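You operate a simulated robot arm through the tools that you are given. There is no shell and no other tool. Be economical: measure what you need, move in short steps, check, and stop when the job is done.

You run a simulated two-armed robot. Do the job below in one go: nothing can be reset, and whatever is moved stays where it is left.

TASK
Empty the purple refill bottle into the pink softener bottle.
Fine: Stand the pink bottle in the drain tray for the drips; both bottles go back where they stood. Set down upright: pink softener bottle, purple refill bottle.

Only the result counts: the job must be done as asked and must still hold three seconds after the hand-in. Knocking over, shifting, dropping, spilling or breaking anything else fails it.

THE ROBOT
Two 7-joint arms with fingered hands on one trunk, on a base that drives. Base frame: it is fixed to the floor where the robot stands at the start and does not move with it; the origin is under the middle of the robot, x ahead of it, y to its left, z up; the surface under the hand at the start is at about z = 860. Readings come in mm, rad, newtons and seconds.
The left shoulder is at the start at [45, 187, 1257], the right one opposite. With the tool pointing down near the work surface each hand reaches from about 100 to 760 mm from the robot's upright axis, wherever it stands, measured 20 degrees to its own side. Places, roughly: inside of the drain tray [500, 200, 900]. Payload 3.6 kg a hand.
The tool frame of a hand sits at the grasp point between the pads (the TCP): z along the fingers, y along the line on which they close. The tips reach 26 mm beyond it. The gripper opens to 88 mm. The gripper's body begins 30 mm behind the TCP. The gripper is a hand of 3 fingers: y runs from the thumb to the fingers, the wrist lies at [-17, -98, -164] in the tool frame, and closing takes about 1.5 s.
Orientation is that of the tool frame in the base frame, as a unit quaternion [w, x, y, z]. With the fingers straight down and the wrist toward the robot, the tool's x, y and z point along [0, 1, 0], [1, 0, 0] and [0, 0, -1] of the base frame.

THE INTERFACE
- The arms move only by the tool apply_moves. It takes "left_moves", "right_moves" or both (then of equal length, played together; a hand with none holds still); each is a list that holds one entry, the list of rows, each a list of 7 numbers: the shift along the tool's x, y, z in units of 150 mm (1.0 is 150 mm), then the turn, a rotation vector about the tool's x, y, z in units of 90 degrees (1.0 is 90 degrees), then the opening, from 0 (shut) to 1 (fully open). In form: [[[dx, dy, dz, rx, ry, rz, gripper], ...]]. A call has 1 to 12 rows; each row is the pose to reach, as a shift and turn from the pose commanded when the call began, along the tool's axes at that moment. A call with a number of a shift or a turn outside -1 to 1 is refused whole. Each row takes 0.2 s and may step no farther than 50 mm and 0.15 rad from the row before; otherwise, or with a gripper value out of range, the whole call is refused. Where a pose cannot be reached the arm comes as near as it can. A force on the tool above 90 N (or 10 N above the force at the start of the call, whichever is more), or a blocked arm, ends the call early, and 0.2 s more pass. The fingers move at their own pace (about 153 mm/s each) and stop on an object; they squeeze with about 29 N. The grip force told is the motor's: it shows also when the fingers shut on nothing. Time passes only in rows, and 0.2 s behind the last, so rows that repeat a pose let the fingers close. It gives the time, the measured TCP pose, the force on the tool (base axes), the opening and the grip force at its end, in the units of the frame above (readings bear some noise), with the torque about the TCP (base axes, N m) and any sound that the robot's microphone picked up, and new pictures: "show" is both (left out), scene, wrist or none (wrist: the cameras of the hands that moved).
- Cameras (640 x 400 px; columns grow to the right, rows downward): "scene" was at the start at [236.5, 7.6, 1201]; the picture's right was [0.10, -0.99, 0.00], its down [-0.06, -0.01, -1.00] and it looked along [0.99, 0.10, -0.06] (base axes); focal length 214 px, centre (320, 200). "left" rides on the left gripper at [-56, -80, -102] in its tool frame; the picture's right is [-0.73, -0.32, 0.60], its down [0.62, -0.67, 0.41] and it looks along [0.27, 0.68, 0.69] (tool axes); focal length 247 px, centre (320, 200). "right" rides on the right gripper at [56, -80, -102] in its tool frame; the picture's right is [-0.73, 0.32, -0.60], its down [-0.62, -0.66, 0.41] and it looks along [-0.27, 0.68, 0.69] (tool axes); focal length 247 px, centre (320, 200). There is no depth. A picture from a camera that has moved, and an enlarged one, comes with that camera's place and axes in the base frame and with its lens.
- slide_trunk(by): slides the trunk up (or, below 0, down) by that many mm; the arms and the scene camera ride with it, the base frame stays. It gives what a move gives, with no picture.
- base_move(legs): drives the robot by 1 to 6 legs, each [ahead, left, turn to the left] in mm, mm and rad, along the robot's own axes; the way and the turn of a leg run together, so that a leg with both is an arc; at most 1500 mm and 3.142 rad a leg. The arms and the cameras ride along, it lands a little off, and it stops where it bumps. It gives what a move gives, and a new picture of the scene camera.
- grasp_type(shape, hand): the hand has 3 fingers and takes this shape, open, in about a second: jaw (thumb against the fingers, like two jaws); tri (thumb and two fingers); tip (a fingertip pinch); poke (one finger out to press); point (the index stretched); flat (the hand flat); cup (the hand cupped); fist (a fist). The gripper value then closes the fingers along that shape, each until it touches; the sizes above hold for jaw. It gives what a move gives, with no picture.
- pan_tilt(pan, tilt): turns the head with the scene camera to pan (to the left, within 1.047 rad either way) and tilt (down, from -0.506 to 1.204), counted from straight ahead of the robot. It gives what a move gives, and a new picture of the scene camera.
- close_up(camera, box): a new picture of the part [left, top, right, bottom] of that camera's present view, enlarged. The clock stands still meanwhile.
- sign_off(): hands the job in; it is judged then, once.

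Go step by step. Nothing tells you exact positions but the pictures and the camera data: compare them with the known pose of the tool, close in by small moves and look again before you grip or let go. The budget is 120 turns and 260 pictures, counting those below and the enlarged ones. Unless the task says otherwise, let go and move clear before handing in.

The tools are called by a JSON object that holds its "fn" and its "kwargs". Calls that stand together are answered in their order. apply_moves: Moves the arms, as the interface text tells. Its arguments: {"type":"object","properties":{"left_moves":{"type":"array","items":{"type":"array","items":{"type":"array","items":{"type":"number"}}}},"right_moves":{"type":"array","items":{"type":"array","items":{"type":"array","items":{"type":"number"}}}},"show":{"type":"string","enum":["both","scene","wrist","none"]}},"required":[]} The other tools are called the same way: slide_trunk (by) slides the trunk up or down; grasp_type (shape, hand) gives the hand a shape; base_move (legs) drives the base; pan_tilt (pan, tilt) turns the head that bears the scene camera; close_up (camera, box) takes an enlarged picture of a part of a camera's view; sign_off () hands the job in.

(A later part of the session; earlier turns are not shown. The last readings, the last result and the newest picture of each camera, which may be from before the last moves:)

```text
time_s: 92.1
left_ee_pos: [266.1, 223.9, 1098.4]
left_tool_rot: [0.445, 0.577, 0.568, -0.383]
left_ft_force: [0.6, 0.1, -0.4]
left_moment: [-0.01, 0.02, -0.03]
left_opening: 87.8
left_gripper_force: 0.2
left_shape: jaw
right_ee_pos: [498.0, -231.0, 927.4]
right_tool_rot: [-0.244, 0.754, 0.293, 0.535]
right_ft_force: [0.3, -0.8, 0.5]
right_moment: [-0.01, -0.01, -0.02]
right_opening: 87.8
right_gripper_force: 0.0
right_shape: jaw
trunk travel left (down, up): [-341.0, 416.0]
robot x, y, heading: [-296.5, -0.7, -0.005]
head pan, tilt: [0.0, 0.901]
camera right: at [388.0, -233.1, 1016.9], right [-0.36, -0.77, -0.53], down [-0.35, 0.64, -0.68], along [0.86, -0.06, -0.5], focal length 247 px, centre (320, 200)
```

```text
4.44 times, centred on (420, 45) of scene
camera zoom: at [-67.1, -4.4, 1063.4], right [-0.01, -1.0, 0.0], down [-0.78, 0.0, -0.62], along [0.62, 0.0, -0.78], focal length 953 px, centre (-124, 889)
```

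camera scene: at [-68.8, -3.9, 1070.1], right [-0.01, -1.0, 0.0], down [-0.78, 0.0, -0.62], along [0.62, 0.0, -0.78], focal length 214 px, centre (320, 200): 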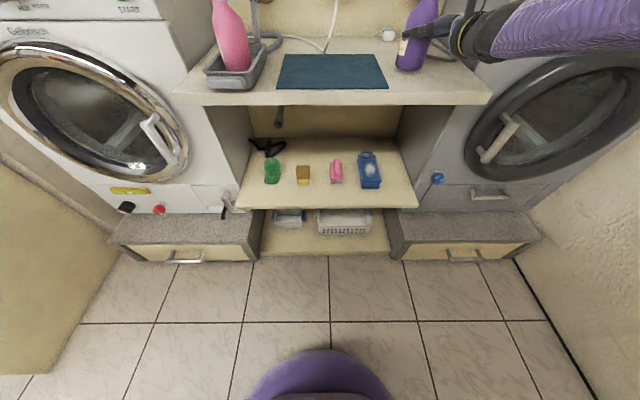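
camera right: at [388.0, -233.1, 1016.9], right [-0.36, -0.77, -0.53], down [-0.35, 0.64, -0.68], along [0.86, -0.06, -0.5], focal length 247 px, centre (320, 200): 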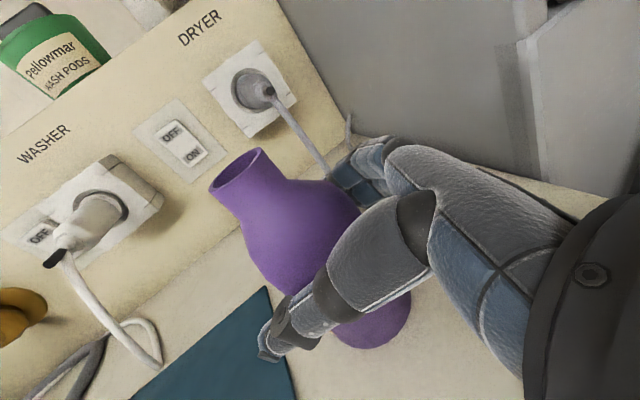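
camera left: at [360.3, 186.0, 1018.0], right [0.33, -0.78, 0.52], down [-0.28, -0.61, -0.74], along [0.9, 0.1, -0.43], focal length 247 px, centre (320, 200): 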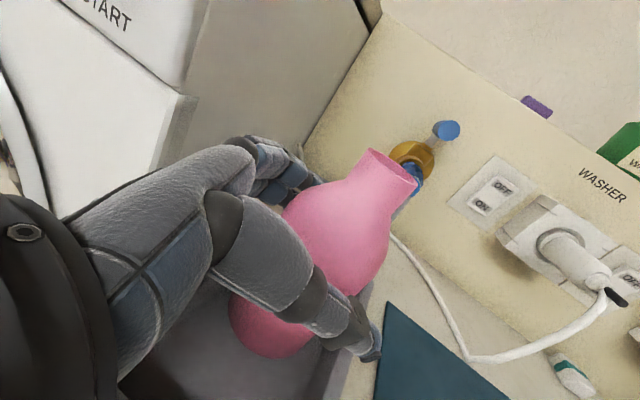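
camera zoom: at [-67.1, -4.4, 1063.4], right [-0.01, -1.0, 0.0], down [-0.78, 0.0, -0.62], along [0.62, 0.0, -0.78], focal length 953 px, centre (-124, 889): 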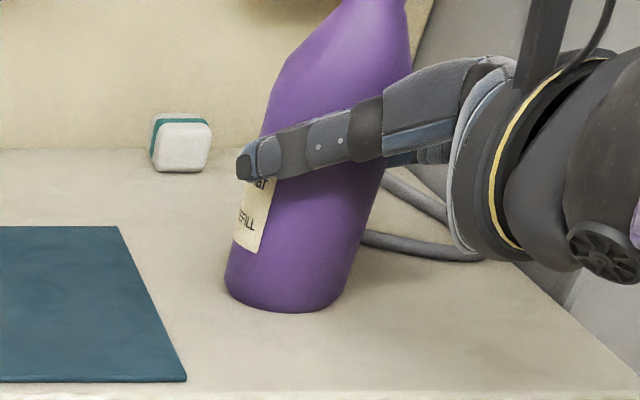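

Purple stands flat. Withdraw diagonally along the fingers, then back off.

{"fn": "base_move", "kwargs": {"legs": [[-62, -60, 0], [-330, 0, 0]]}}

{"fn": "close_up", "kwargs": {"camera": "scene", "box": [240, 0, 440, 100]}}

```text
time_s: 94.9
left_ee_pos: [-130.5, 165.5, 1098.8]
left_tool_rot: [0.444, 0.577, 0.568, -0.382]
left_ft_force: [0.4, -0.3, -0.8]
left_moment: [0.01, -0.01, 0.01]
left_opening: 87.7
left_gripper_force: 0.1
left_shape: jaw
right_ee_pos: [101.9, -287.6, 928.2]
right_tool_rot: [-0.244, 0.754, 0.294, 0.535]
right_ft_force: [-0.4, 0.7, 0.0]
right_moment: [0.02, -0.01, 0.0]
right_opening: 87.5
right_gripper_force: 0.0
right_shape: jaw
trunk travel left (down, up): [-341.0, 416.0]
robot x, y, heading: [-691.4, -58.3, -0.008]
head pan, tilt: [0.0, 0.901]
camera scene: at [-463.5, -62.3, 1063.6], right [-0.01, -1.0, 0.0], down [-0.78, 0.0, -0.62], along [0.62, 0.0, -0.78], focal length 214 px, centre (320, 200)
```

scene: 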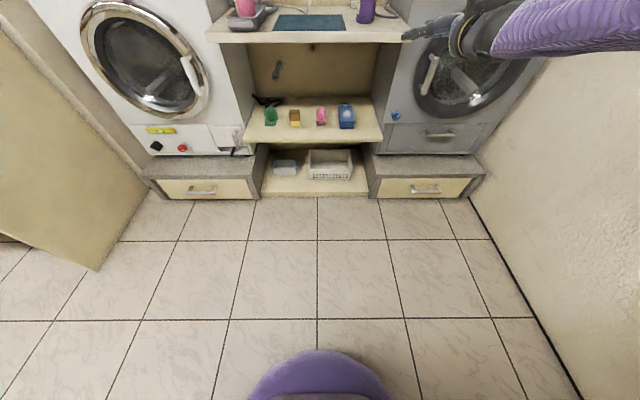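

```text
3.20 times, centred on (340, 50) of scene
camera zoom: at [-463.5, -62.3, 1063.6], right [-0.01, -1.0, 0.0], down [-0.78, 0.0, -0.62], along [0.62, 0.0, -0.78], focal length 686 px, centre (256, 680)
```

zoom: 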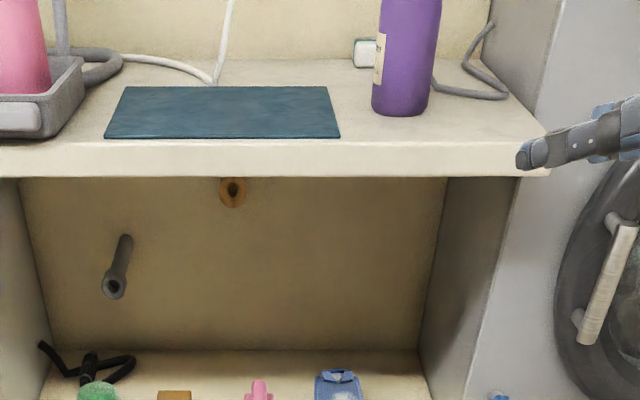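

Both bottles stand. Now reset the right arm to fingers-down, bent posture.

{"fn": "apply_moves", "kwargs": {"right_moves": [[[0.066, -0.069, -0.08, 0.026, -0.07, -0.041, 1], [0.132, -0.138, -0.161, 0.052, -0.14, -0.083, 1], [0.197, -0.206, -0.241, 0.078, -0.21, -0.124, 1], [0.263, -0.275, -0.321, 0.104, -0.28, -0.165, 1], [0.329, -0.344, -0.401, 0.13, -0.35, -0.206, 1], [0.395, -0.413, -0.482, 0.157, -0.419, -0.248, 1], [0.461, -0.482, -0.562, 0.183, -0.489, -0.289, 1], [0.527, -0.551, -0.642, 0.209, -0.559, -0.33, 1], [0.592, -0.619, -0.722, 0.235, -0.629, -0.371, 1], [0.658, -0.688, -0.803, 0.261, -0.699, -0.413, 1], [0.724, -0.757, -0.883, 0.287, -0.769, -0.454, 1]]], "show": "scene"}}

```text
time_s: 97.3
left_ee_pos: [-130.4, 164.8, 1097.3]
left_tool_rot: [0.444, 0.577, 0.569, -0.382]
left_ft_force: [0.6, 0.7, 0.2]
left_moment: [0.0, 0.05, 0.01]
left_opening: 87.6
left_gripper_force: 0.0
left_shape: jaw
right_ee_pos: [-39.0, -278.5, 1078.6]
right_tool_rot: [0.002, 0.707, 0.707, -0.002]
right_ft_force: [-0.1, 0.0, 0.3]
right_moment: [0.03, 0.0, 0.0]
right_opening: 88.0
right_gripper_force: 0.2
right_shape: jaw
right hand out of reach, approached as far as the arm can: row 1, 2, 3
trunk travel left (down, up): [-341.0, 416.0]
robot x, y, heading: [-693.3, -60.2, -0.006]
head pan, tilt: [0.0, 0.901]
camera scene: at [-462.8, -62.1, 1063.4], right [-0.01, -1.0, 0.0], down [-0.78, 0.0, -0.62], along [0.62, 0.0, -0.78], focal length 214 px, centre (320, 200)
```

scene: 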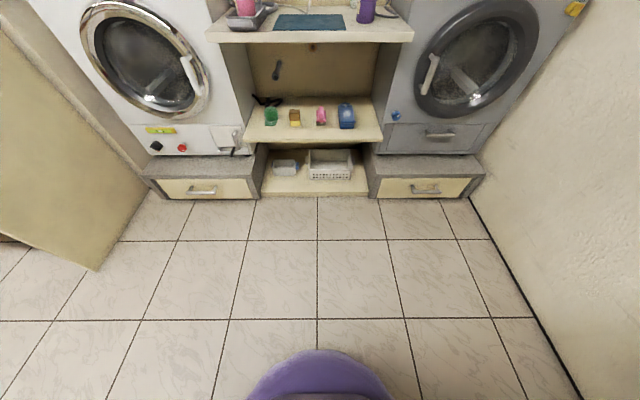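

The right arm is healthy again. I'll test in free space the family with 25° yaw: fingers-down, then up to upright-grasp orientation.

{"fn": "apply_moves", "kwargs": {"right_moves": [[[-0.012, -0.02, 0.18, 0, 0, 0.07, 1], [-0.025, -0.04, 0.36, 0, 0, 0.14, 1], [-0.037, -0.06, 0.55, 0, 0, 0.21, 1], [-0.05, -0.08, 0.73, 0, 0, 0.278, 1]]], "show": "none"}}

{"fn": "apply_moves", "kwargs": {"right_moves": [[[0, 0, 0, 0, 0.0926, 0, 1], [0, 0, 0, 0, 0.185, 0, 1], [0, 0, 0, 0, 0.278, 0, 1], [0, 0, 0, 0, 0.37, 0, 1], [0, 0, 0, 0, 0.463, 0, 1], [0, 0, 0, 0, 0.556, 0, 1], [0, 0, 0, 0, 0.648, 0, 1], [0, 0, 0, 0, 0.741, 0, 1], [0, 0, 0, 0, 0.833, 0, 1], [0, 0, 0, 0, 0.833, 0, 1]]], "show": "none"}}

```text
time_s: 98.3
left_ee_pos: [-130.7, 167.3, 1097.8]
left_tool_rot: [0.444, 0.577, 0.569, -0.383]
left_ft_force: [0.9, -0.9, -0.9]
left_moment: [0.01, 0.01, 0.0]
left_opening: 87.8
left_gripper_force: 0.0
left_shape: jaw
right_ee_pos: [-48.5, -285.3, 968.3]
right_tool_rot: [0.0, 0.844, 0.536, 0.001]
right_ft_force: [-0.5, -0.1, -0.2]
right_moment: [-0.02, 0.03, -0.02]
right_opening: 87.8
right_gripper_force: 0.1
right_shape: jaw
trunk travel left (down, up): [-341.0, 416.0]
robot x, y, heading: [-689.8, -60.5, -0.004]
head pan, tilt: [0.0, 0.901]
```

```text
time_s: 100.5
left_ee_pos: [-129.8, 165.0, 1098.2]
left_tool_rot: [0.445, 0.577, 0.568, -0.382]
left_ft_force: [-0.3, -0.6, -0.1]
left_moment: [-0.01, -0.01, 0.01]
left_opening: 87.8
left_gripper_force: 0.0
left_shape: jaw
right_ee_pos: [-49.4, -286.0, 968.4]
right_tool_rot: [-0.325, 0.67, 0.426, 0.514]
right_ft_force: [0.1, -0.8, 0.6]
right_moment: [0.0, 0.01, 0.0]
right_opening: 88.3
right_gripper_force: 0.1
right_shape: jaw
trunk travel left (down, up): [-341.0, 416.0]
robot x, y, heading: [-691.2, -57.5, -0.005]
head pan, tilt: [0.0, 0.901]
```

Exact. Test the pouring end too (over to 155°), then return.

{"fn": "apply_moves", "kwargs": {"right_moves": [[[0, 0, 0, 0, -0.09, 0, 1], [0, 0, 0, 0, -0.18, 0, 1], [0, 0, 0, 0, -0.27, 0, 1], [0, 0, 0, 0, -0.36, 0, 1], [0, 0, 0, 0, -0.45, 0, 1], [0, 0, 0, 0, -0.54, 0, 1], [0, 0, 0, 0, -0.63, 0, 1], [0, 0, 0, 0, -0.72, 0, 1], [0, 0, 0, 0, -0.81, 0, 1], [0, 0, 0, 0, -0.9, 0, 1], [0, 0, 0, 0, -0.99, 0, 1]]], "show": "none"}}

{"fn": "apply_moves", "kwargs": {"right_moves": [[[0, 0, 0, 0, -0.09, 0, 1], [0, 0, 0, 0, -0.18, 0, 1], [0, 0, 0, 0, -0.27, 0, 1], [0, 0, 0, 0, -0.36, 0, 1], [0, 0, 0, 0, -0.45, 0, 1], [0, 0, 0, 0, -0.54, 0, 1], [0, 0, 0, 0, -0.565, 0, 1]]], "show": "none"}}

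{"fn": "apply_moves", "kwargs": {"right_moves": [[[0, 0, 0, 0, 0.09, 0, 1], [0, 0, 0, 0, 0.18, 0, 1], [0, 0, 0, 0, 0.27, 0, 1], [0, 0, 0, 0, 0.36, 0, 1], [0, 0, 0, 0, 0.45, 0, 1], [0, 0, 0, 0, 0.54, 0, 1], [0, 0, 0, 0, 0.63, 0, 1], [0, 0, 0, 0, 0.72, 0, 1], [0, 0, 0, 0, 0.81, 0, 1], [0, 0, 0, 0, 0.9, 0, 1], [0, 0, 0, 0, 0.99, 0, 1]]], "show": "none"}}

{"fn": "apply_moves", "kwargs": {"right_moves": [[[0, 0, 0, 0, 0.09, 0, 1], [0, 0, 0, 0, 0.18, 0, 1], [0, 0, 0, 0, 0.27, 0, 1], [0, 0, 0, 0, 0.36, 0, 1], [0, 0, 0, 0, 0.45, 0, 1], [0, 0, 0, 0, 0.54, 0, 1], [0, 0, 0, 0, 0.565, 0, 1]]], "show": "none"}}

```text
time_s: 102.9
left_ee_pos: [-129.4, 165.6, 1098.1]
left_tool_rot: [0.444, 0.577, 0.569, -0.383]
left_ft_force: [0.4, -0.4, 0.0]
left_moment: [-0.04, -0.03, 0.01]
left_opening: 87.7
left_gripper_force: 0.1
left_shape: jaw
right_ee_pos: [-49.1, -286.2, 969.6]
right_tool_rot: [0.067, 0.837, 0.532, -0.104]
right_ft_force: [-0.7, -0.1, -0.3]
right_moment: [0.0, 0.0, 0.04]
right_opening: 87.8
right_gripper_force: 0.0
right_shape: jaw
trunk travel left (down, up): [-341.0, 416.0]
robot x, y, heading: [-691.3, -59.4, -0.01]
head pan, tilt: [0.0, 0.901]
```

```text
time_s: 104.5
left_ee_pos: [-130.8, 164.8, 1099.7]
left_tool_rot: [0.445, 0.577, 0.569, -0.382]
left_ft_force: [-1.1, -0.3, 0.8]
left_moment: [0.04, -0.05, -0.03]
left_opening: 87.9
left_gripper_force: 0.0
left_shape: jaw
right_ee_pos: [-55.7, -287.5, 969.2]
right_tool_rot: [0.29, 0.711, 0.452, -0.453]
right_ft_force: [0.1, 0.5, 1.2]
right_moment: [0.0, 0.01, 0.02]
right_opening: 87.7
right_gripper_force: 0.0
right_shape: jaw
right hand out of reach, approached as far as the arm can: row 7
trunk travel left (down, up): [-341.0, 416.0]
robot x, y, heading: [-693.3, -61.0, -0.012]
head pan, tilt: [0.0, 0.901]
```

```text
time_s: 106.9
left_ee_pos: [-130.9, 166.4, 1097.7]
left_tool_rot: [0.444, 0.577, 0.569, -0.382]
left_ft_force: [0.6, 0.3, 0.5]
left_moment: [-0.01, 0.0, -0.02]
left_opening: 87.7
left_gripper_force: 0.0
left_shape: jaw
right_ee_pos: [-56.6, -287.7, 968.2]
right_tool_rot: [-0.112, 0.825, 0.525, 0.177]
right_ft_force: [-0.1, -0.6, -0.1]
right_moment: [-0.04, 0.02, -0.01]
right_opening: 87.8
right_gripper_force: 0.1
right_shape: jaw
trunk travel left (down, up): [-341.0, 416.0]
robot x, y, heading: [-691.0, -55.6, -0.002]
head pan, tilt: [0.0, 0.901]
```

```text
time_s: 108.5
left_ee_pos: [-130.3, 165.2, 1098.5]
left_tool_rot: [0.445, 0.577, 0.568, -0.383]
left_ft_force: [-0.3, -0.1, 0.1]
left_moment: [0.0, -0.03, 0.01]
left_opening: 87.6
left_gripper_force: 0.0
left_shape: jaw
right_ee_pos: [-55.7, -287.9, 969.9]
right_tool_rot: [-0.326, 0.67, 0.426, 0.514]
right_ft_force: [-0.2, -0.6, 0.6]
right_moment: [0.0, 0.01, 0.0]
right_opening: 88.1
right_gripper_force: 0.1
right_shape: jaw
trunk travel left (down, up): [-341.0, 416.0]
robot x, y, heading: [-687.9, -60.1, -0.006]
head pan, tilt: [0.0, 0.901]
```

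The family works up to about 150°. Now raise the trunk and left hand, and drive so the right hand is above the purple bottle, to descend vertically around it.

{"fn": "apply_moves", "kwargs": {"left_moves": [[[-0.19, 0.015, -0.063, 0, 0, 0, 1], [-0.38, 0.03, -0.126, 0, 0, 0, 1]]], "show": "none"}}

{"fn": "slide_trunk", "kwargs": {"by": 100}}

{"fn": "base_move", "kwargs": {"legs": [[0, 54, 0.005], [400, 0, 0]]}}

```text
time_s: 109.1
left_ee_pos: [-131.4, 165.3, 1158.9]
left_tool_rot: [0.444, 0.576, 0.569, -0.383]
left_ft_force: [-0.6, -0.8, -0.5]
left_moment: [0.0, -0.01, -0.01]
left_opening: 87.8
left_gripper_force: 0.1
left_shape: jaw
right_ee_pos: [-56.4, -288.2, 968.2]
right_tool_rot: [-0.326, 0.67, 0.426, 0.514]
right_ft_force: [0.5, 0.2, -0.2]
right_moment: [0.01, 0.0, -0.05]
right_opening: 88.0
right_gripper_force: 0.0
right_shape: jaw
trunk travel left (down, up): [-341.0, 416.0]
robot x, y, heading: [-688.5, -60.7, -0.007]
head pan, tilt: [0.0, 0.901]
```

```text
time_s: 110.5
left_ee_pos: [-129.7, 165.3, 1259.0]
left_tool_rot: [0.444, 0.576, 0.57, -0.382]
left_ft_force: [-0.1, 0.6, -0.4]
left_moment: [0.0, -0.02, 0.01]
left_opening: 87.6
left_gripper_force: 0.0
left_shape: jaw
right_ee_pos: [-55.3, -287.3, 1067.8]
right_tool_rot: [-0.327, 0.67, 0.425, 0.514]
right_ft_force: [0.3, -0.1, -0.6]
right_moment: [-0.02, 0.02, -0.01]
right_opening: 87.8
right_gripper_force: 0.0
right_shape: jaw
trunk travel left (down, up): [-441.0, 316.0]
robot x, y, heading: [-691.6, -58.6, -0.006]
head pan, tilt: [0.0, 0.901]
```

```text
time_s: 113.5
left_ee_pos: [268.7, 222.2, 1258.1]
left_tool_rot: [0.444, 0.576, 0.57, -0.381]
left_ft_force: [-0.4, 0.4, 0.0]
left_moment: [0.03, -0.01, -0.02]
left_opening: 87.9
left_gripper_force: 0.0
left_shape: jaw
right_ee_pos: [345.3, -231.5, 1068.3]
right_tool_rot: [-0.327, 0.669, 0.428, 0.512]
right_ft_force: [0.1, -0.2, -0.6]
right_moment: [-0.01, 0.0, -0.02]
right_opening: 88.0
right_gripper_force: 0.0
right_shape: jaw
trunk travel left (down, up): [-441.0, 316.0]
robot x, y, heading: [-292.3, -8.4, -0.001]
head pan, tilt: [0.0, 0.901]
camera scene: at [-73.8, -7.9, 1169.7], right [0.0, -1.0, 0.0], down [-0.78, 0.0, -0.62], along [0.62, 0.0, -0.78], focal length 214 px, centre (320, 200)
```

scene: 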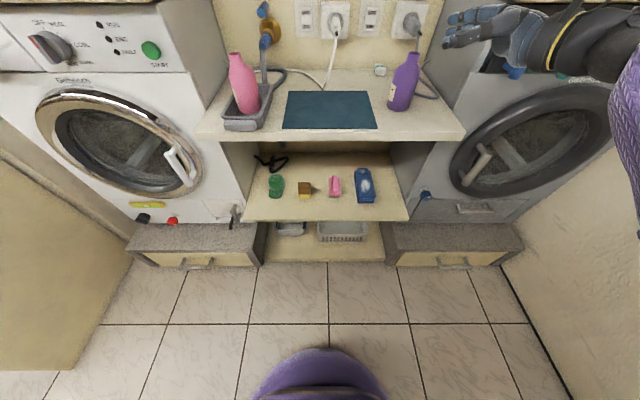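

Re-measure purple and the tray from here.

{"fn": "close_up", "kwargs": {"camera": "scene", "box": [350, 30, 470, 120]}}

{"fn": "close_up", "kwargs": {"camera": "scene", "box": [190, 30, 310, 140]}}

```text
4.44 times, centred on (410, 75) of scene
camera zoom: at [-73.8, -7.9, 1169.7], right [0.0, -1.0, 0.0], down [-0.78, 0.0, -0.62], along [0.62, 0.0, -0.78], focal length 953 px, centre (-80, 756)
```

zoom: 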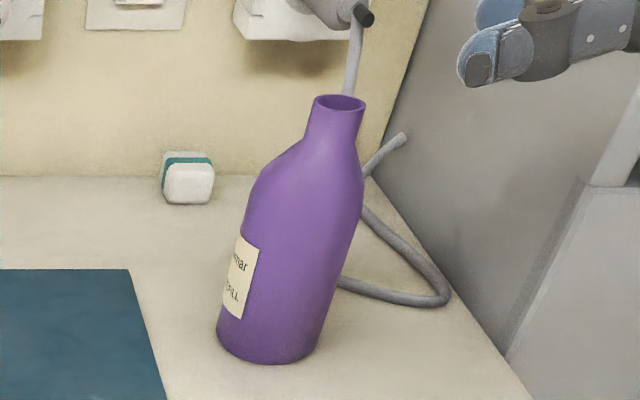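

```text
3.64 times, centred on (250, 85) of scene
camera zoom: at [-73.8, -7.9, 1169.7], right [0.0, -1.0, 0.0], down [-0.78, 0.0, -0.62], along [0.62, 0.0, -0.78], focal length 780 px, centre (574, 618)
```

zoom: 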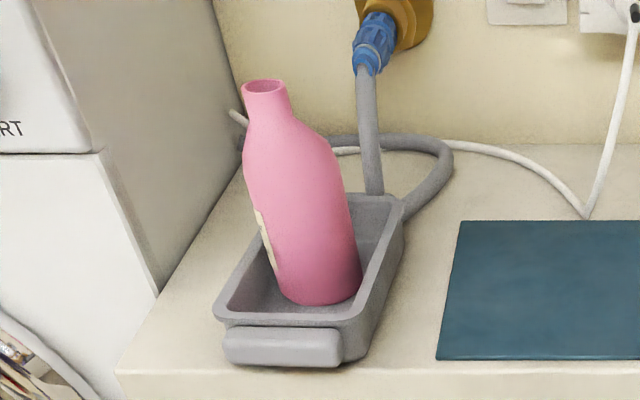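

Purple now ≈ [505,-227]. Drive forward so the hand is over it.

{"fn": "base_move", "kwargs": {"legs": [[155, -3, 0]]}}

{"fn": "close_up", "kwargs": {"camera": "right", "box": [0, 0, 640, 400]}}

{"fn": "close_up", "kwargs": {"camera": "scene", "box": [380, 20, 560, 140]}}

```text
time_s: 114.9
left_ee_pos: [424.9, 217.3, 1258.1]
left_tool_rot: [0.444, 0.577, 0.569, -0.382]
left_ft_force: [0.5, -0.4, 0.2]
left_moment: [-0.05, -0.03, -0.04]
left_opening: 87.8
left_gripper_force: 0.0
left_shape: jaw
right_ee_pos: [500.1, -236.6, 1068.1]
right_tool_rot: [-0.326, 0.67, 0.427, 0.512]
right_ft_force: [0.8, 1.1, 0.4]
right_moment: [0.0, -0.06, 0.03]
right_opening: 88.0
right_gripper_force: 0.0
right_shape: jaw
trunk travel left (down, up): [-441.0, 316.0]
robot x, y, heading: [-135.8, -8.6, -0.006]
head pan, tilt: [0.0, 0.901]
camera scene: at [81.6, -11.8, 1169.5], right [0.0, -1.0, 0.0], down [-0.78, 0.0, -0.62], along [0.62, 0.0, -0.78], focal length 214 px, centre (320, 200)
```

scene: 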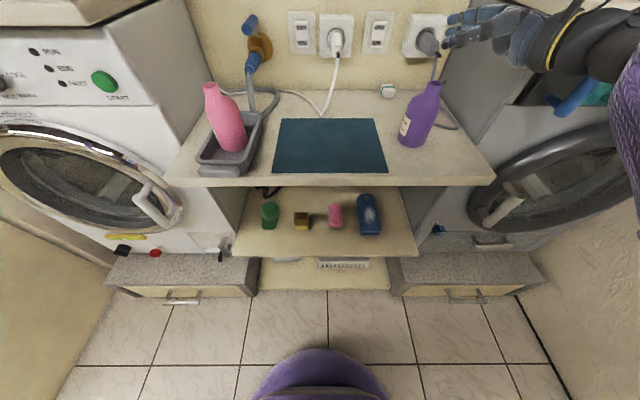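

```text
1.00 times, centred on (320, 200) of right (not enlarged: the box is as wide or as high as the picture)
camera zoom: at [392.1, -278.5, 1148.6], right [-0.04, -0.83, -0.55], down [-0.5, 0.49, -0.71], along [0.86, 0.25, -0.44], focal length 247 px, centre (320, 200)
```

zoom: 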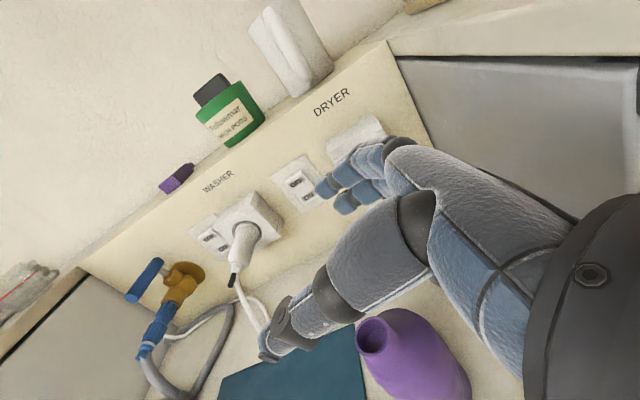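

```text
3.33 times, centred on (470, 80) of scene
camera zoom: at [81.6, -11.8, 1169.5], right [0.0, -1.0, 0.0], down [-0.78, 0.0, -0.62], along [0.62, 0.0, -0.78], focal length 715 px, centre (-180, 600)
```

zoom: 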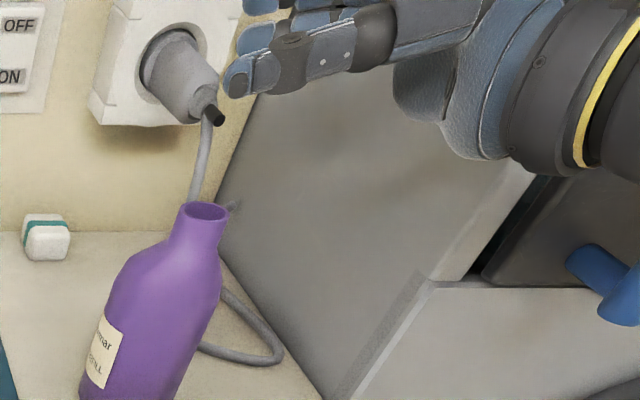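

Hand is well centred over the bottle (offset ≈0 sideways). Lower by trunk in two steps.

{"fn": "slide_trunk", "kwargs": {"by": -85}}

{"fn": "close_up", "kwargs": {"camera": "right", "box": [0, 0, 640, 400]}}

{"fn": "close_up", "kwargs": {"camera": "scene", "box": [380, 20, 560, 140]}}

```text
time_s: 116.1
left_ee_pos: [423.1, 217.0, 1174.1]
left_tool_rot: [0.445, 0.577, 0.57, -0.381]
left_ft_force: [-0.4, 0.8, 0.0]
left_moment: [-0.01, -0.01, -0.02]
left_opening: 87.5
left_gripper_force: 0.1
left_shape: jaw
right_ee_pos: [498.3, -236.5, 984.9]
right_tool_rot: [-0.326, 0.669, 0.428, 0.514]
right_ft_force: [-0.2, -0.3, -1.1]
right_moment: [0.0, -0.03, 0.01]
right_opening: 87.9
right_gripper_force: 0.1
right_shape: jaw
trunk travel left (down, up): [-356.0, 401.0]
robot x, y, heading: [-136.7, -9.1, 0.0]
head pan, tilt: [0.0, 0.901]
```

```text
1.00 times, centred on (320, 200) of right (not enlarged: the box is as wide or as high as the picture)
camera zoom: at [390.2, -278.4, 1064.9], right [-0.03, -0.83, -0.55], down [-0.5, 0.49, -0.71], along [0.86, 0.25, -0.44], focal length 247 px, centre (320, 200)
```

zoom: 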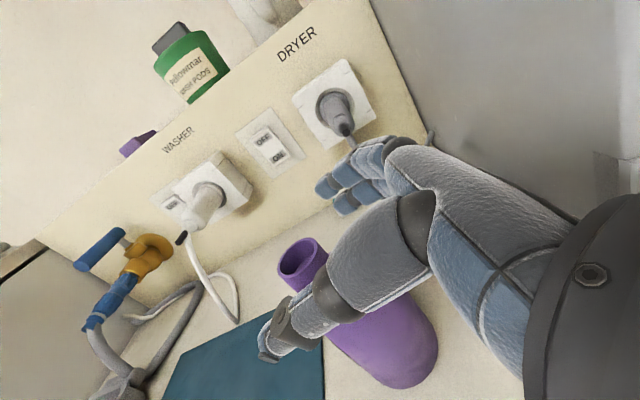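

```text
3.33 times, centred on (470, 80) of scene
camera zoom: at [89.0, -11.8, 1079.7], right [0.0, -1.0, 0.0], down [-0.78, 0.0, -0.62], along [0.62, 0.0, -0.78], focal length 715 px, centre (-180, 600)
```

zoom: 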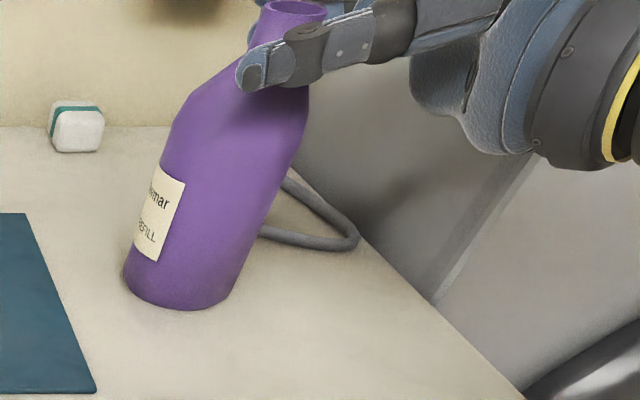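

The neck is between thumb and fingers, no contact. Continue down.

{"fn": "slide_trunk", "kwargs": {"by": -54}}

{"fn": "close_up", "kwargs": {"camera": "right", "box": [0, 0, 640, 400]}}

{"fn": "close_up", "kwargs": {"camera": "scene", "box": [360, 0, 540, 120]}}

```text
time_s: 117.0
left_ee_pos: [423.1, 217.5, 1120.6]
left_tool_rot: [0.445, 0.576, 0.569, -0.382]
left_ft_force: [-0.9, 0.5, 0.2]
left_moment: [0.03, 0.0, 0.04]
left_opening: 87.9
left_gripper_force: 0.0
left_shape: jaw
right_ee_pos: [498.3, -235.9, 929.8]
right_tool_rot: [-0.326, 0.669, 0.427, 0.513]
right_ft_force: [0.2, -0.1, -0.4]
right_moment: [-0.02, 0.01, -0.01]
right_opening: 87.8
right_gripper_force: 0.1
right_shape: jaw
trunk travel left (down, up): [-302.0, 455.0]
robot x, y, heading: [-137.3, -9.0, -0.002]
head pan, tilt: [0.0, 0.901]
```

```text
1.00 times, centred on (320, 200) of right (not enlarged: the box is as wide or as high as the picture)
camera zoom: at [390.0, -278.6, 1011.0], right [-0.03, -0.83, -0.55], down [-0.5, 0.49, -0.71], along [0.86, 0.25, -0.44], focal length 247 px, centre (320, 200)
```

zoom: 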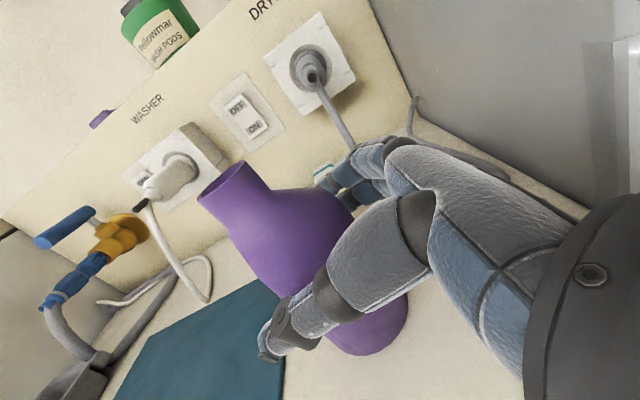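

```text
3.33 times, centred on (450, 60) of scene
camera zoom: at [96.8, -11.9, 1021.5], right [0.0, -1.0, 0.0], down [-0.78, 0.0, -0.62], along [0.62, 0.0, -0.78], focal length 715 px, centre (-113, 667)
```

zoom: 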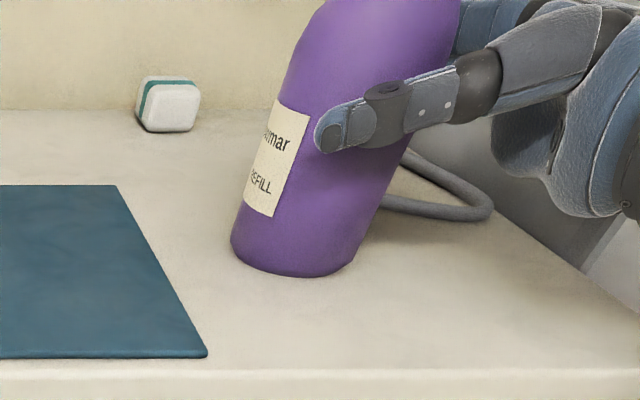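

Good. Close the right hand on the bottle.

{"fn": "apply_moves", "kwargs": {"right_moves": [[[0, 0, 0, 0, 0, 0, 0.85], [0, 0, 0, 0, 0, 0, 0.7], [0, 0, 0, 0, 0, 0, 0.55], [0, 0, 0, 0, 0, 0, 0.4], [0, 0, 0, 0, 0, 0, 0.3], [0, 0, 0, 0, 0, 0, 0.3], [0, 0, 0, 0, 0, 0, 0.3], [0, 0, 0, 0, 0, 0, 0.3]]], "show": "none"}}

{"fn": "close_up", "kwargs": {"camera": "scene", "box": [360, 0, 540, 120]}}

{"fn": "slide_trunk", "kwargs": {"by": 30}}

{"fn": "close_up", "kwargs": {"camera": "scene", "box": [360, 0, 540, 120]}}

```text
time_s: 118.8
left_ee_pos: [423.1, 217.4, 1119.6]
left_tool_rot: [0.445, 0.576, 0.569, -0.382]
left_ft_force: [0.2, 0.3, -0.5]
left_moment: [0.05, 0.01, -0.03]
left_opening: 87.6
left_gripper_force: 0.1
left_shape: jaw
right_ee_pos: [500.4, -236.4, 929.9]
right_tool_rot: [-0.326, 0.669, 0.427, 0.514]
right_ft_force: [0.3, -0.1, -0.5]
right_moment: [-0.05, -0.02, -0.02]
right_opening: 53.6
right_gripper_force: 28.6
right_shape: jaw
trunk travel left (down, up): [-302.0, 455.0]
robot x, y, heading: [-139.8, -10.7, -0.003]
head pan, tilt: [0.0, 0.901]
```

```text
3.33 times, centred on (450, 60) of scene
camera zoom: at [97.3, -11.8, 1021.2], right [0.0, -1.0, 0.0], down [-0.78, 0.0, -0.62], along [0.62, 0.0, -0.78], focal length 715 px, centre (-113, 667)
```

zoom: 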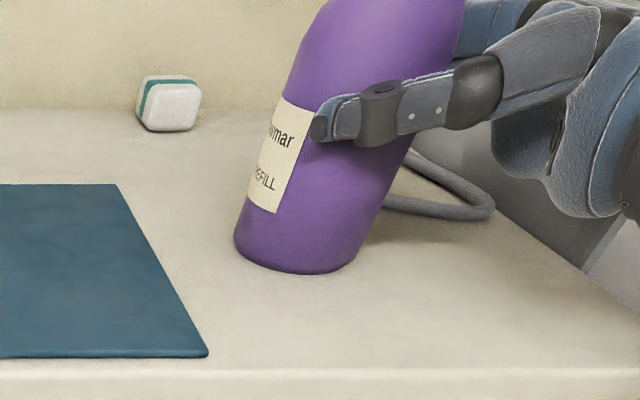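

```text
time_s: 119.6
left_ee_pos: [424.7, 217.4, 1149.9]
left_tool_rot: [0.444, 0.576, 0.57, -0.382]
left_ft_force: [0.4, -0.9, -0.3]
left_moment: [-0.03, 0.0, -0.01]
left_opening: 87.9
left_gripper_force: 0.1
left_shape: jaw
right_ee_pos: [500.0, -236.9, 959.2]
right_tool_rot: [-0.327, 0.669, 0.427, 0.512]
right_ft_force: [-0.1, -0.1, -1.9]
right_moment: [0.02, 0.01, 0.0]
right_opening: 53.2
right_gripper_force: 28.6
right_shape: jaw
trunk travel left (down, up): [-332.0, 425.0]
robot x, y, heading: [-137.8, -6.4, -0.003]
head pan, tilt: [0.0, 0.901]
```

```text
3.33 times, centred on (450, 60) of scene
camera zoom: at [93.2, -11.8, 1053.5], right [0.0, -1.0, 0.0], down [-0.78, 0.0, -0.62], along [0.62, 0.0, -0.78], focal length 715 px, centre (-113, 667)
```

zoom: 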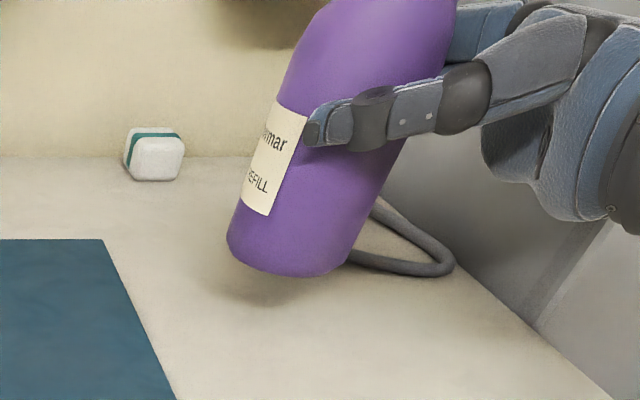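

A firm, undisturbed grip (opening 53). Raise to clear the pink top and drive left to the pouring start position.

{"fn": "slide_trunk", "kwargs": {"by": 130}}

{"fn": "base_move", "kwargs": {"legs": [[-48, 0, 0], [0, 320, 0.002]]}}

{"fn": "close_up", "kwargs": {"camera": "right", "box": [0, 0, 640, 400]}}

{"fn": "close_up", "kwargs": {"camera": "scene", "box": [310, 0, 490, 120]}}

```text
time_s: 121.2
left_ee_pos: [423.0, 217.1, 1277.9]
left_tool_rot: [0.443, 0.577, 0.57, -0.382]
left_ft_force: [1.2, -0.3, 1.0]
left_moment: [0.0, -0.02, 0.03]
left_opening: 87.4
left_gripper_force: 0.2
left_shape: jaw
right_ee_pos: [499.8, -237.5, 1089.7]
right_tool_rot: [-0.327, 0.67, 0.426, 0.512]
right_ft_force: [-0.1, -0.5, -1.3]
right_moment: [0.02, -0.02, 0.01]
right_opening: 53.1
right_gripper_force: 29.6
right_shape: jaw
trunk travel left (down, up): [-462.0, 295.0]
robot x, y, heading: [-137.7, -11.2, 0.003]
head pan, tilt: [0.0, 0.901]
```

```text
time_s: 123.8
left_ee_pos: [374.8, 539.9, 1280.0]
left_tool_rot: [0.445, 0.575, 0.572, -0.381]
left_ft_force: [-0.3, -0.1, -0.3]
left_moment: [-0.01, -0.02, -0.01]
left_opening: 87.9
left_gripper_force: 0.1
left_shape: jaw
right_ee_pos: [452.2, 86.4, 1089.4]
right_tool_rot: [-0.328, 0.668, 0.429, 0.512]
right_ft_force: [-0.2, -0.3, -1.1]
right_moment: [-0.01, 0.0, 0.01]
right_opening: 53.2
right_gripper_force: 29.1
right_shape: jaw
trunk travel left (down, up): [-462.0, 295.0]
robot x, y, heading: [-185.4, 308.0, 0.001]
head pan, tilt: [0.0, 0.901]
camera scene: at [30.6, 309.0, 1191.8], right [0.0, -1.0, 0.0], down [-0.78, 0.0, -0.62], along [0.62, 0.0, -0.78], focal length 214 px, centre (320, 200)
```

scene: 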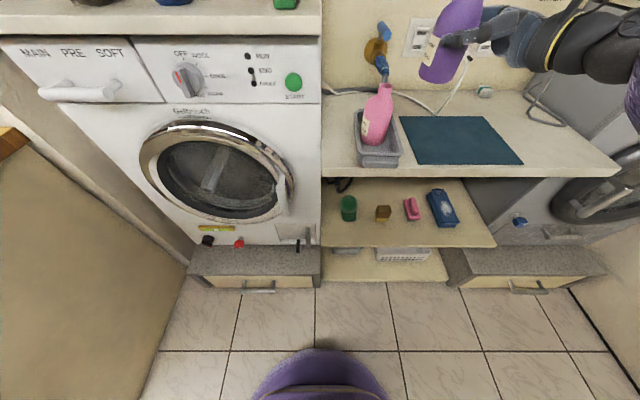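

```text
1.00 times, centred on (320, 200) of right (not enlarged: the box is as wide or as high as the picture)
camera zoom: at [344.2, 43.7, 1170.6], right [-0.03, -0.83, -0.55], down [-0.51, 0.49, -0.71], along [0.86, 0.26, -0.44], focal length 247 px, centre (320, 200)
```

zoom: 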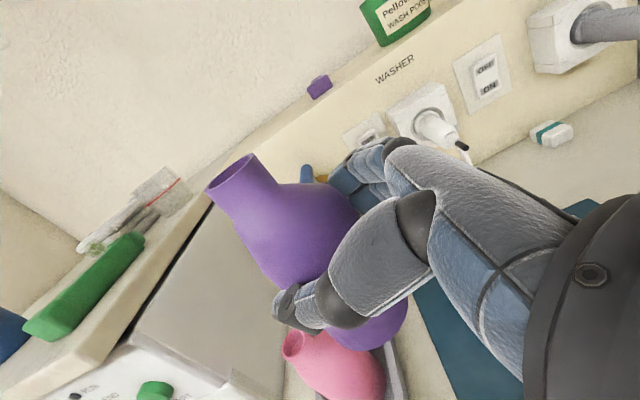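

```text
3.33 times, centred on (400, 60) of scene
camera zoom: at [30.6, 309.0, 1191.8], right [0.0, -1.0, 0.0], down [-0.78, 0.0, -0.62], along [0.62, 0.0, -0.78], focal length 715 px, centre (53, 667)
```

zoom: 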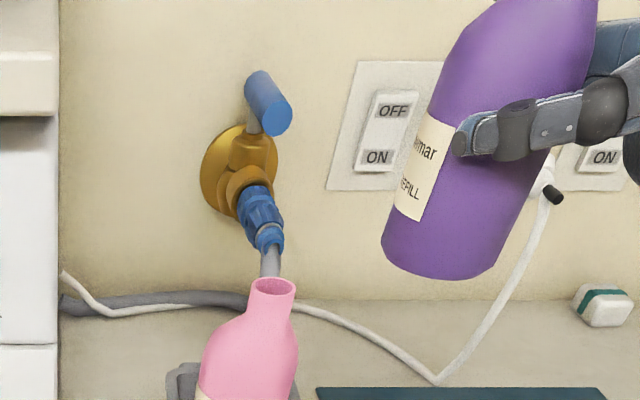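

Pink mouth confirmed at [466.5,179.7,1001]. Tilt to 45° with the lip just short of it.

{"fn": "apply_moves", "kwargs": {"right_moves": [[[-0.04, -0.01, 0.03, 0, -0.0833, 0, 0.3], [-0.09, -0.02, 0.07, 0, -0.1667, 0, 0.3], [-0.15, -0.03, 0.12, 0, -0.25, 0, 0.3], [-0.21, -0.04, 0.17, 0, -0.333, 0, 0.3], [-0.275, -0.05, 0.22, 0, -0.4167, 0, 0.3], [-0.338, -0.057, 0.265, 0, -0.5, 0, 0.3], [-0.338, -0.057, 0.265, 0, -0.5, 0, 0.3]]], "show": "wrist"}}

{"fn": "close_up", "kwargs": {"camera": "scene", "box": [310, 0, 490, 120]}}

```text
time_s: 125.4
left_ee_pos: [374.4, 539.7, 1278.3]
left_tool_rot: [0.447, 0.575, 0.571, -0.38]
left_ft_force: [0.5, -0.4, -0.2]
left_moment: [-0.02, -0.02, 0.0]
left_opening: 87.8
left_gripper_force: 0.0
left_shape: jaw
right_ee_pos: [455.0, 111.9, 1029.3]
right_tool_rot: [-0.139, 0.814, 0.522, 0.216]
right_ft_force: [0.6, 0.1, -1.0]
right_moment: [0.02, 0.01, 0.0]
right_opening: 53.3
right_gripper_force: 28.5
right_shape: jaw
trunk travel left (down, up): [-462.0, 295.0]
robot x, y, heading: [-185.0, 310.0, -0.001]
head pan, tilt: [0.0, 0.901]
camera right: at [381.4, 143.4, 1146.1], right [-0.1, -0.98, 0.15], down [-0.74, -0.03, -0.67], along [0.66, -0.18, -0.73], focal length 247 px, centre (320, 200)
```

right: 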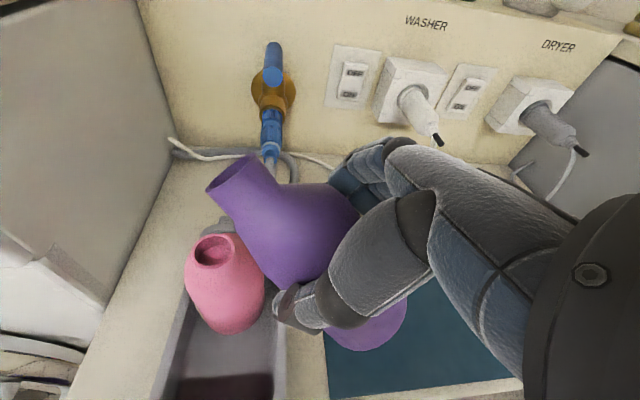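

```text
3.33 times, centred on (400, 60) of scene
camera zoom: at [30.5, 307.8, 1191.9], right [0.0, -1.0, 0.0], down [-0.78, 0.0, -0.62], along [0.62, 0.0, -0.78], focal length 715 px, centre (53, 667)
```

zoom: 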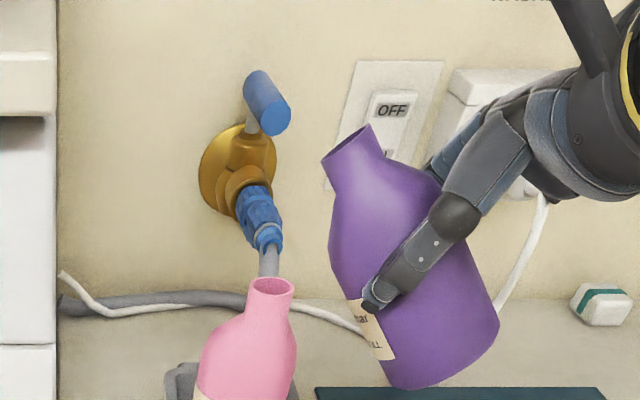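

The arm tracks exactly. The mouth measures [458,160,1074], so I refine the path so the lip stays 3 mm short of the pink mouth's centre. Tilt to 60° first.

{"fn": "apply_moves", "kwargs": {"right_moves": [[[-0.042, -0.005, 0.148, 0, -0.0778, 0, 0.3], [-0.088, -0.004, 0.18, 0, -0.1667, 0, 0.3], [-0.088, -0.004, 0.18, 0, -0.1667, 0, 0.3]]], "show": "wrist"}}

{"fn": "close_up", "kwargs": {"camera": "scene", "box": [330, 20, 450, 110]}}

{"fn": "close_up", "kwargs": {"camera": "right", "box": [140, 100, 340, 260]}}

```text
time_s: 126.2
left_ee_pos: [374.0, 539.3, 1280.5]
left_tool_rot: [0.446, 0.575, 0.571, -0.381]
left_ft_force: [-0.6, -0.2, -0.9]
left_moment: [0.0, -0.02, 0.01]
left_opening: 87.7
left_gripper_force: 0.0
left_shape: jaw
right_ee_pos: [456.1, 115.1, 1000.2]
right_tool_rot: [-0.069, 0.835, 0.535, 0.109]
right_ft_force: [0.1, 0.8, -2.1]
right_moment: [0.0, -0.04, 0.03]
right_opening: 53.2
right_gripper_force: 28.9
right_shape: jaw
trunk travel left (down, up): [-462.0, 295.0]
robot x, y, heading: [-185.5, 310.4, 0.002]
head pan, tilt: [0.0, 0.901]
camera right: at [394.1, 173.8, 1113.0], right [-0.07, -0.92, 0.39], down [-0.81, -0.17, -0.56], along [0.58, -0.36, -0.73], focal length 247 px, centre (320, 200)
```

right: 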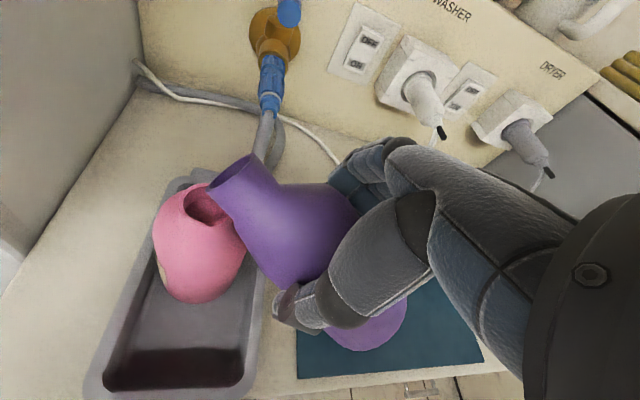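

```text
4.44 times, centred on (390, 65) of scene
camera zoom: at [30.6, 308.0, 1191.8], right [0.0, -1.0, 0.0], down [-0.78, 0.0, -0.62], along [0.62, 0.0, -0.78], focal length 953 px, centre (9, 800)
```

zoom: 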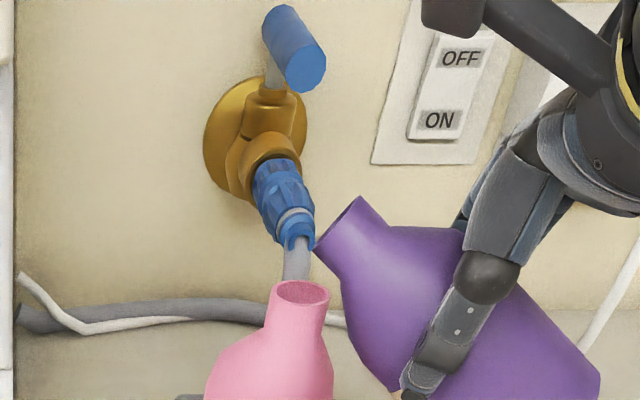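

```text
2.50 times, centred on (240, 180) of right
camera zoom: at [394.1, 173.8, 1113.0], right [-0.07, -0.92, 0.39], down [-0.81, -0.17, -0.56], along [0.58, -0.36, -0.73], focal length 617 px, centre (520, 250)
```

zoom: 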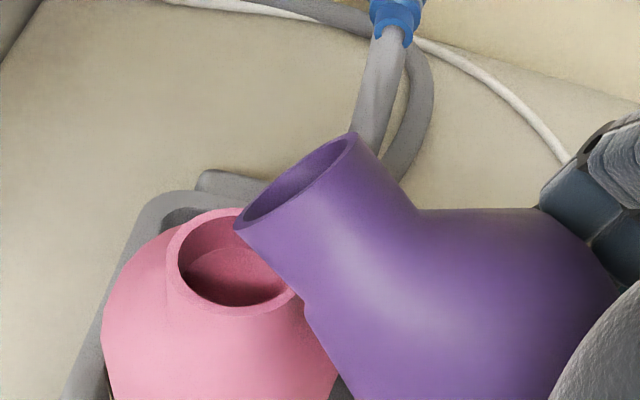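

The lip is about 10 mm too near the robot in x; I'll correct that sideways, then tilt on to 75° and hold.

{"fn": "apply_moves", "kwargs": {"right_moves": [[[0.013, 0.06, 0.003, 0, 0, 0, 0.3], [0.001, 0.06, -0.01, 0, -0.0778, 0, 0.3], [0.005, 0.059, -0.058, 0, -0.1667, 0, 0.3], [0.005, 0.059, -0.058, 0, -0.1667, 0, 0.3], [0.005, 0.059, -0.058, 0, -0.1667, 0, 0.3]]], "show": "none"}}

{"fn": "close_up", "kwargs": {"camera": "scene", "box": [330, 20, 450, 110]}}

{"fn": "close_up", "kwargs": {"camera": "right", "box": [140, 100, 340, 260]}}

```text
time_s: 127.4
left_ee_pos: [374.0, 537.6, 1280.5]
left_tool_rot: [0.446, 0.575, 0.571, -0.381]
left_ft_force: [0.9, 0.7, 0.7]
left_moment: [0.0, 0.0, 0.01]
left_opening: 87.7
left_gripper_force: 0.0
left_shape: jaw
right_ee_pos: [462.6, 108.3, 1009.3]
right_tool_rot: [0.001, 0.842, 0.539, -0.001]
right_ft_force: [0.3, 0.1, -0.5]
right_moment: [0.01, -0.02, 0.04]
right_opening: 53.3
right_gripper_force: 28.8
right_shape: jaw
trunk travel left (down, up): [-462.0, 295.0]
robot x, y, heading: [-185.4, 308.0, -0.005]
head pan, tilt: [0.0, 0.901]
```

```text
4.44 times, centred on (390, 65) of scene
camera zoom: at [30.7, 308.3, 1191.8], right [0.0, -1.0, 0.0], down [-0.78, 0.0, -0.62], along [0.62, 0.0, -0.78], focal length 953 px, centre (9, 800)
```

zoom: 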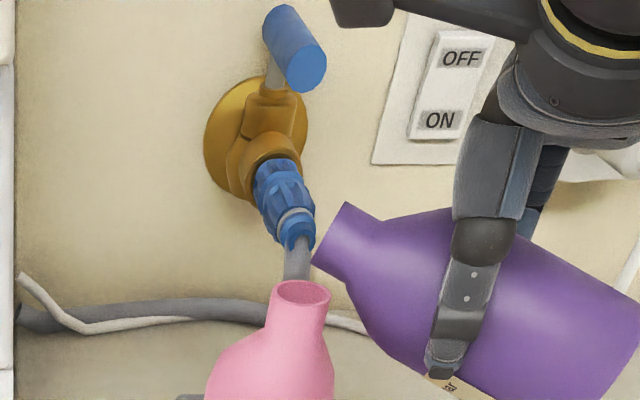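

```text
2.50 times, centred on (240, 180) of right
camera zoom: at [413.6, 194.4, 1110.4], right [-0.02, -0.8, 0.6], down [-0.86, -0.29, -0.41], along [0.5, -0.53, -0.69], focal length 617 px, centre (520, 250)
```

zoom: 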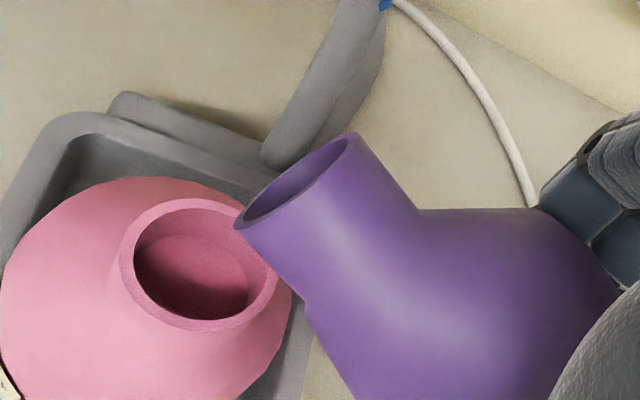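

Well aligned now; no flow yet at 75°. Fine shift and tilt to 90°, hold and look.

{"fn": "apply_moves", "kwargs": {"right_moves": [[[-0.002, 0.03, 0, 0, 0, 0, 0.3], [-0.002, 0.03, 0, 0, -0.0778, 0, 0.3], [0.005, 0.03, -0.053, 0, -0.1667, 0, 0.3], [0.005, 0.03, -0.053, 0, -0.1667, 0, 0.3], [0.005, 0.03, -0.053, 0, -0.1667, 0, 0.3]]], "show": "none"}}

{"fn": "close_up", "kwargs": {"camera": "scene", "box": [330, 20, 450, 110]}}

{"fn": "close_up", "kwargs": {"camera": "right", "box": [140, 100, 340, 260]}}

```text
time_s: 128.6
left_ee_pos: [374.4, 538.4, 1280.2]
left_tool_rot: [0.446, 0.576, 0.57, -0.38]
left_ft_force: [-0.7, 0.6, 0.3]
left_moment: [0.0, 0.01, 0.02]
left_opening: 88.0
left_gripper_force: 0.0
left_shape: jaw
right_ee_pos: [466.8, 108.1, 1016.9]
right_tool_rot: [0.072, 0.835, 0.534, -0.11]
right_ft_force: [-1.0, -0.2, -1.9]
right_moment: [0.05, -0.02, 0.0]
right_opening: 53.1
right_gripper_force: 29.0
right_shape: jaw
trunk travel left (down, up): [-462.0, 295.0]
robot x, y, heading: [-185.9, 309.3, -0.002]
head pan, tilt: [0.0, 0.901]
```

```text
4.44 times, centred on (390, 65) of scene
camera zoom: at [30.7, 308.3, 1191.8], right [0.0, -1.0, 0.0], down [-0.78, 0.0, -0.62], along [0.62, 0.0, -0.78], focal length 953 px, centre (9, 800)
```

zoom: 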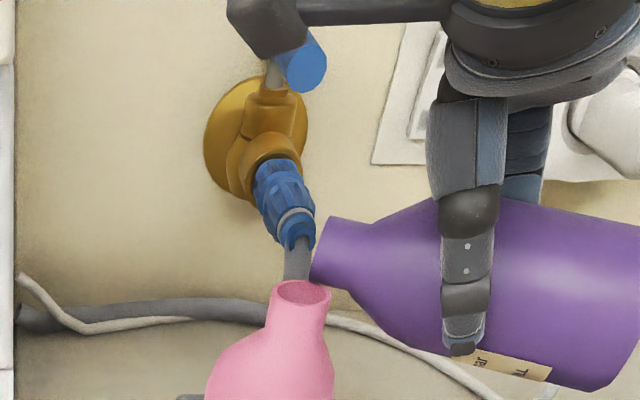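

```text
2.50 times, centred on (240, 180) of right
camera zoom: at [428.2, 215.7, 1100.7], right [0.06, -0.63, 0.77], down [-0.9, -0.37, -0.23], along [0.43, -0.68, -0.59], focal length 617 px, centre (520, 250)
```

zoom: 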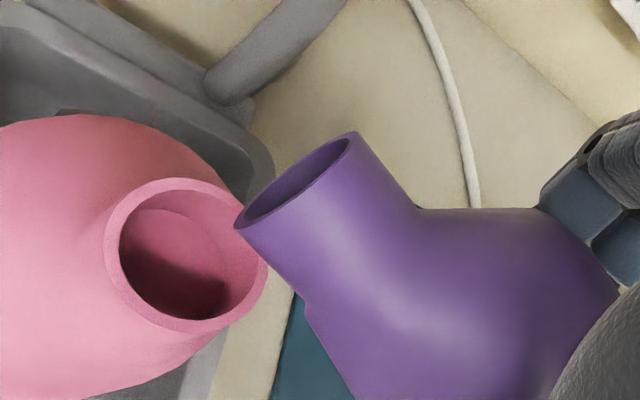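

Lip is right over the mouth. Continue to 105° and hold.

{"fn": "apply_moves", "kwargs": {"right_moves": [[[-0.007, -0.012, -0.053, 0, -0.0778, 0, 0.3], [0.001, -0.012, -0.111, 0, -0.1667, 0, 0.3], [0.001, -0.012, -0.111, 0, -0.1667, 0, 0.3], [0.001, -0.012, -0.111, 0, -0.1667, 0, 0.3], [0.001, -0.012, -0.111, 0, -0.1667, 0, 0.3]]], "show": "none"}}

{"fn": "close_up", "kwargs": {"camera": "scene", "box": [330, 20, 450, 110]}}

{"fn": "close_up", "kwargs": {"camera": "right", "box": [140, 100, 340, 260]}}

```text
time_s: 129.8
left_ee_pos: [373.6, 538.8, 1279.6]
left_tool_rot: [0.446, 0.575, 0.571, -0.38]
left_ft_force: [-0.8, 1.0, -0.1]
left_moment: [-0.01, 0.02, 0.0]
left_opening: 87.9
left_gripper_force: 0.0
left_shape: jaw
right_ee_pos: [466.8, 113.7, 1032.8]
right_tool_rot: [0.14, 0.813, 0.521, -0.219]
right_ft_force: [-0.4, 0.3, -1.5]
right_moment: [0.02, -0.01, 0.0]
right_opening: 53.4
right_gripper_force: 29.1
right_shape: jaw
trunk travel left (down, up): [-462.0, 295.0]
robot x, y, heading: [-187.9, 305.6, -0.002]
head pan, tilt: [0.0, 0.901]
```

```text
4.44 times, centred on (390, 65) of scene
camera zoom: at [30.6, 307.9, 1191.8], right [0.0, -1.0, 0.0], down [-0.78, 0.0, -0.62], along [0.62, 0.0, -0.78], focal length 953 px, centre (9, 800)
```

zoom: 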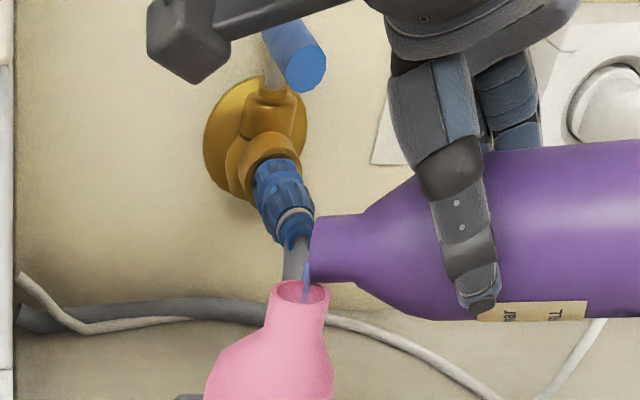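

```text
2.50 times, centred on (240, 180) of right
camera zoom: at [436.1, 237.2, 1093.3], right [0.15, -0.44, 0.89], down [-0.92, -0.4, -0.04], along [0.37, -0.81, -0.46], focal length 617 px, centre (520, 250)
```

zoom: 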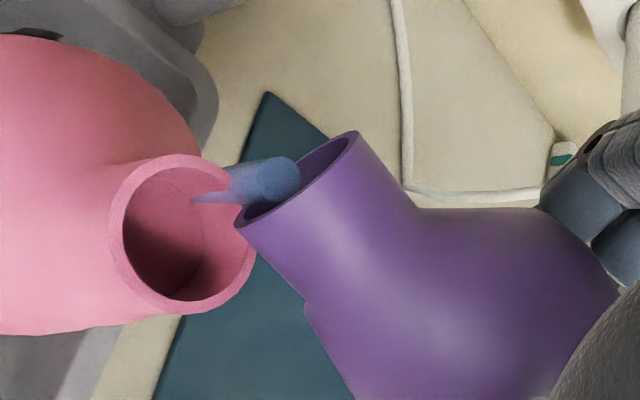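

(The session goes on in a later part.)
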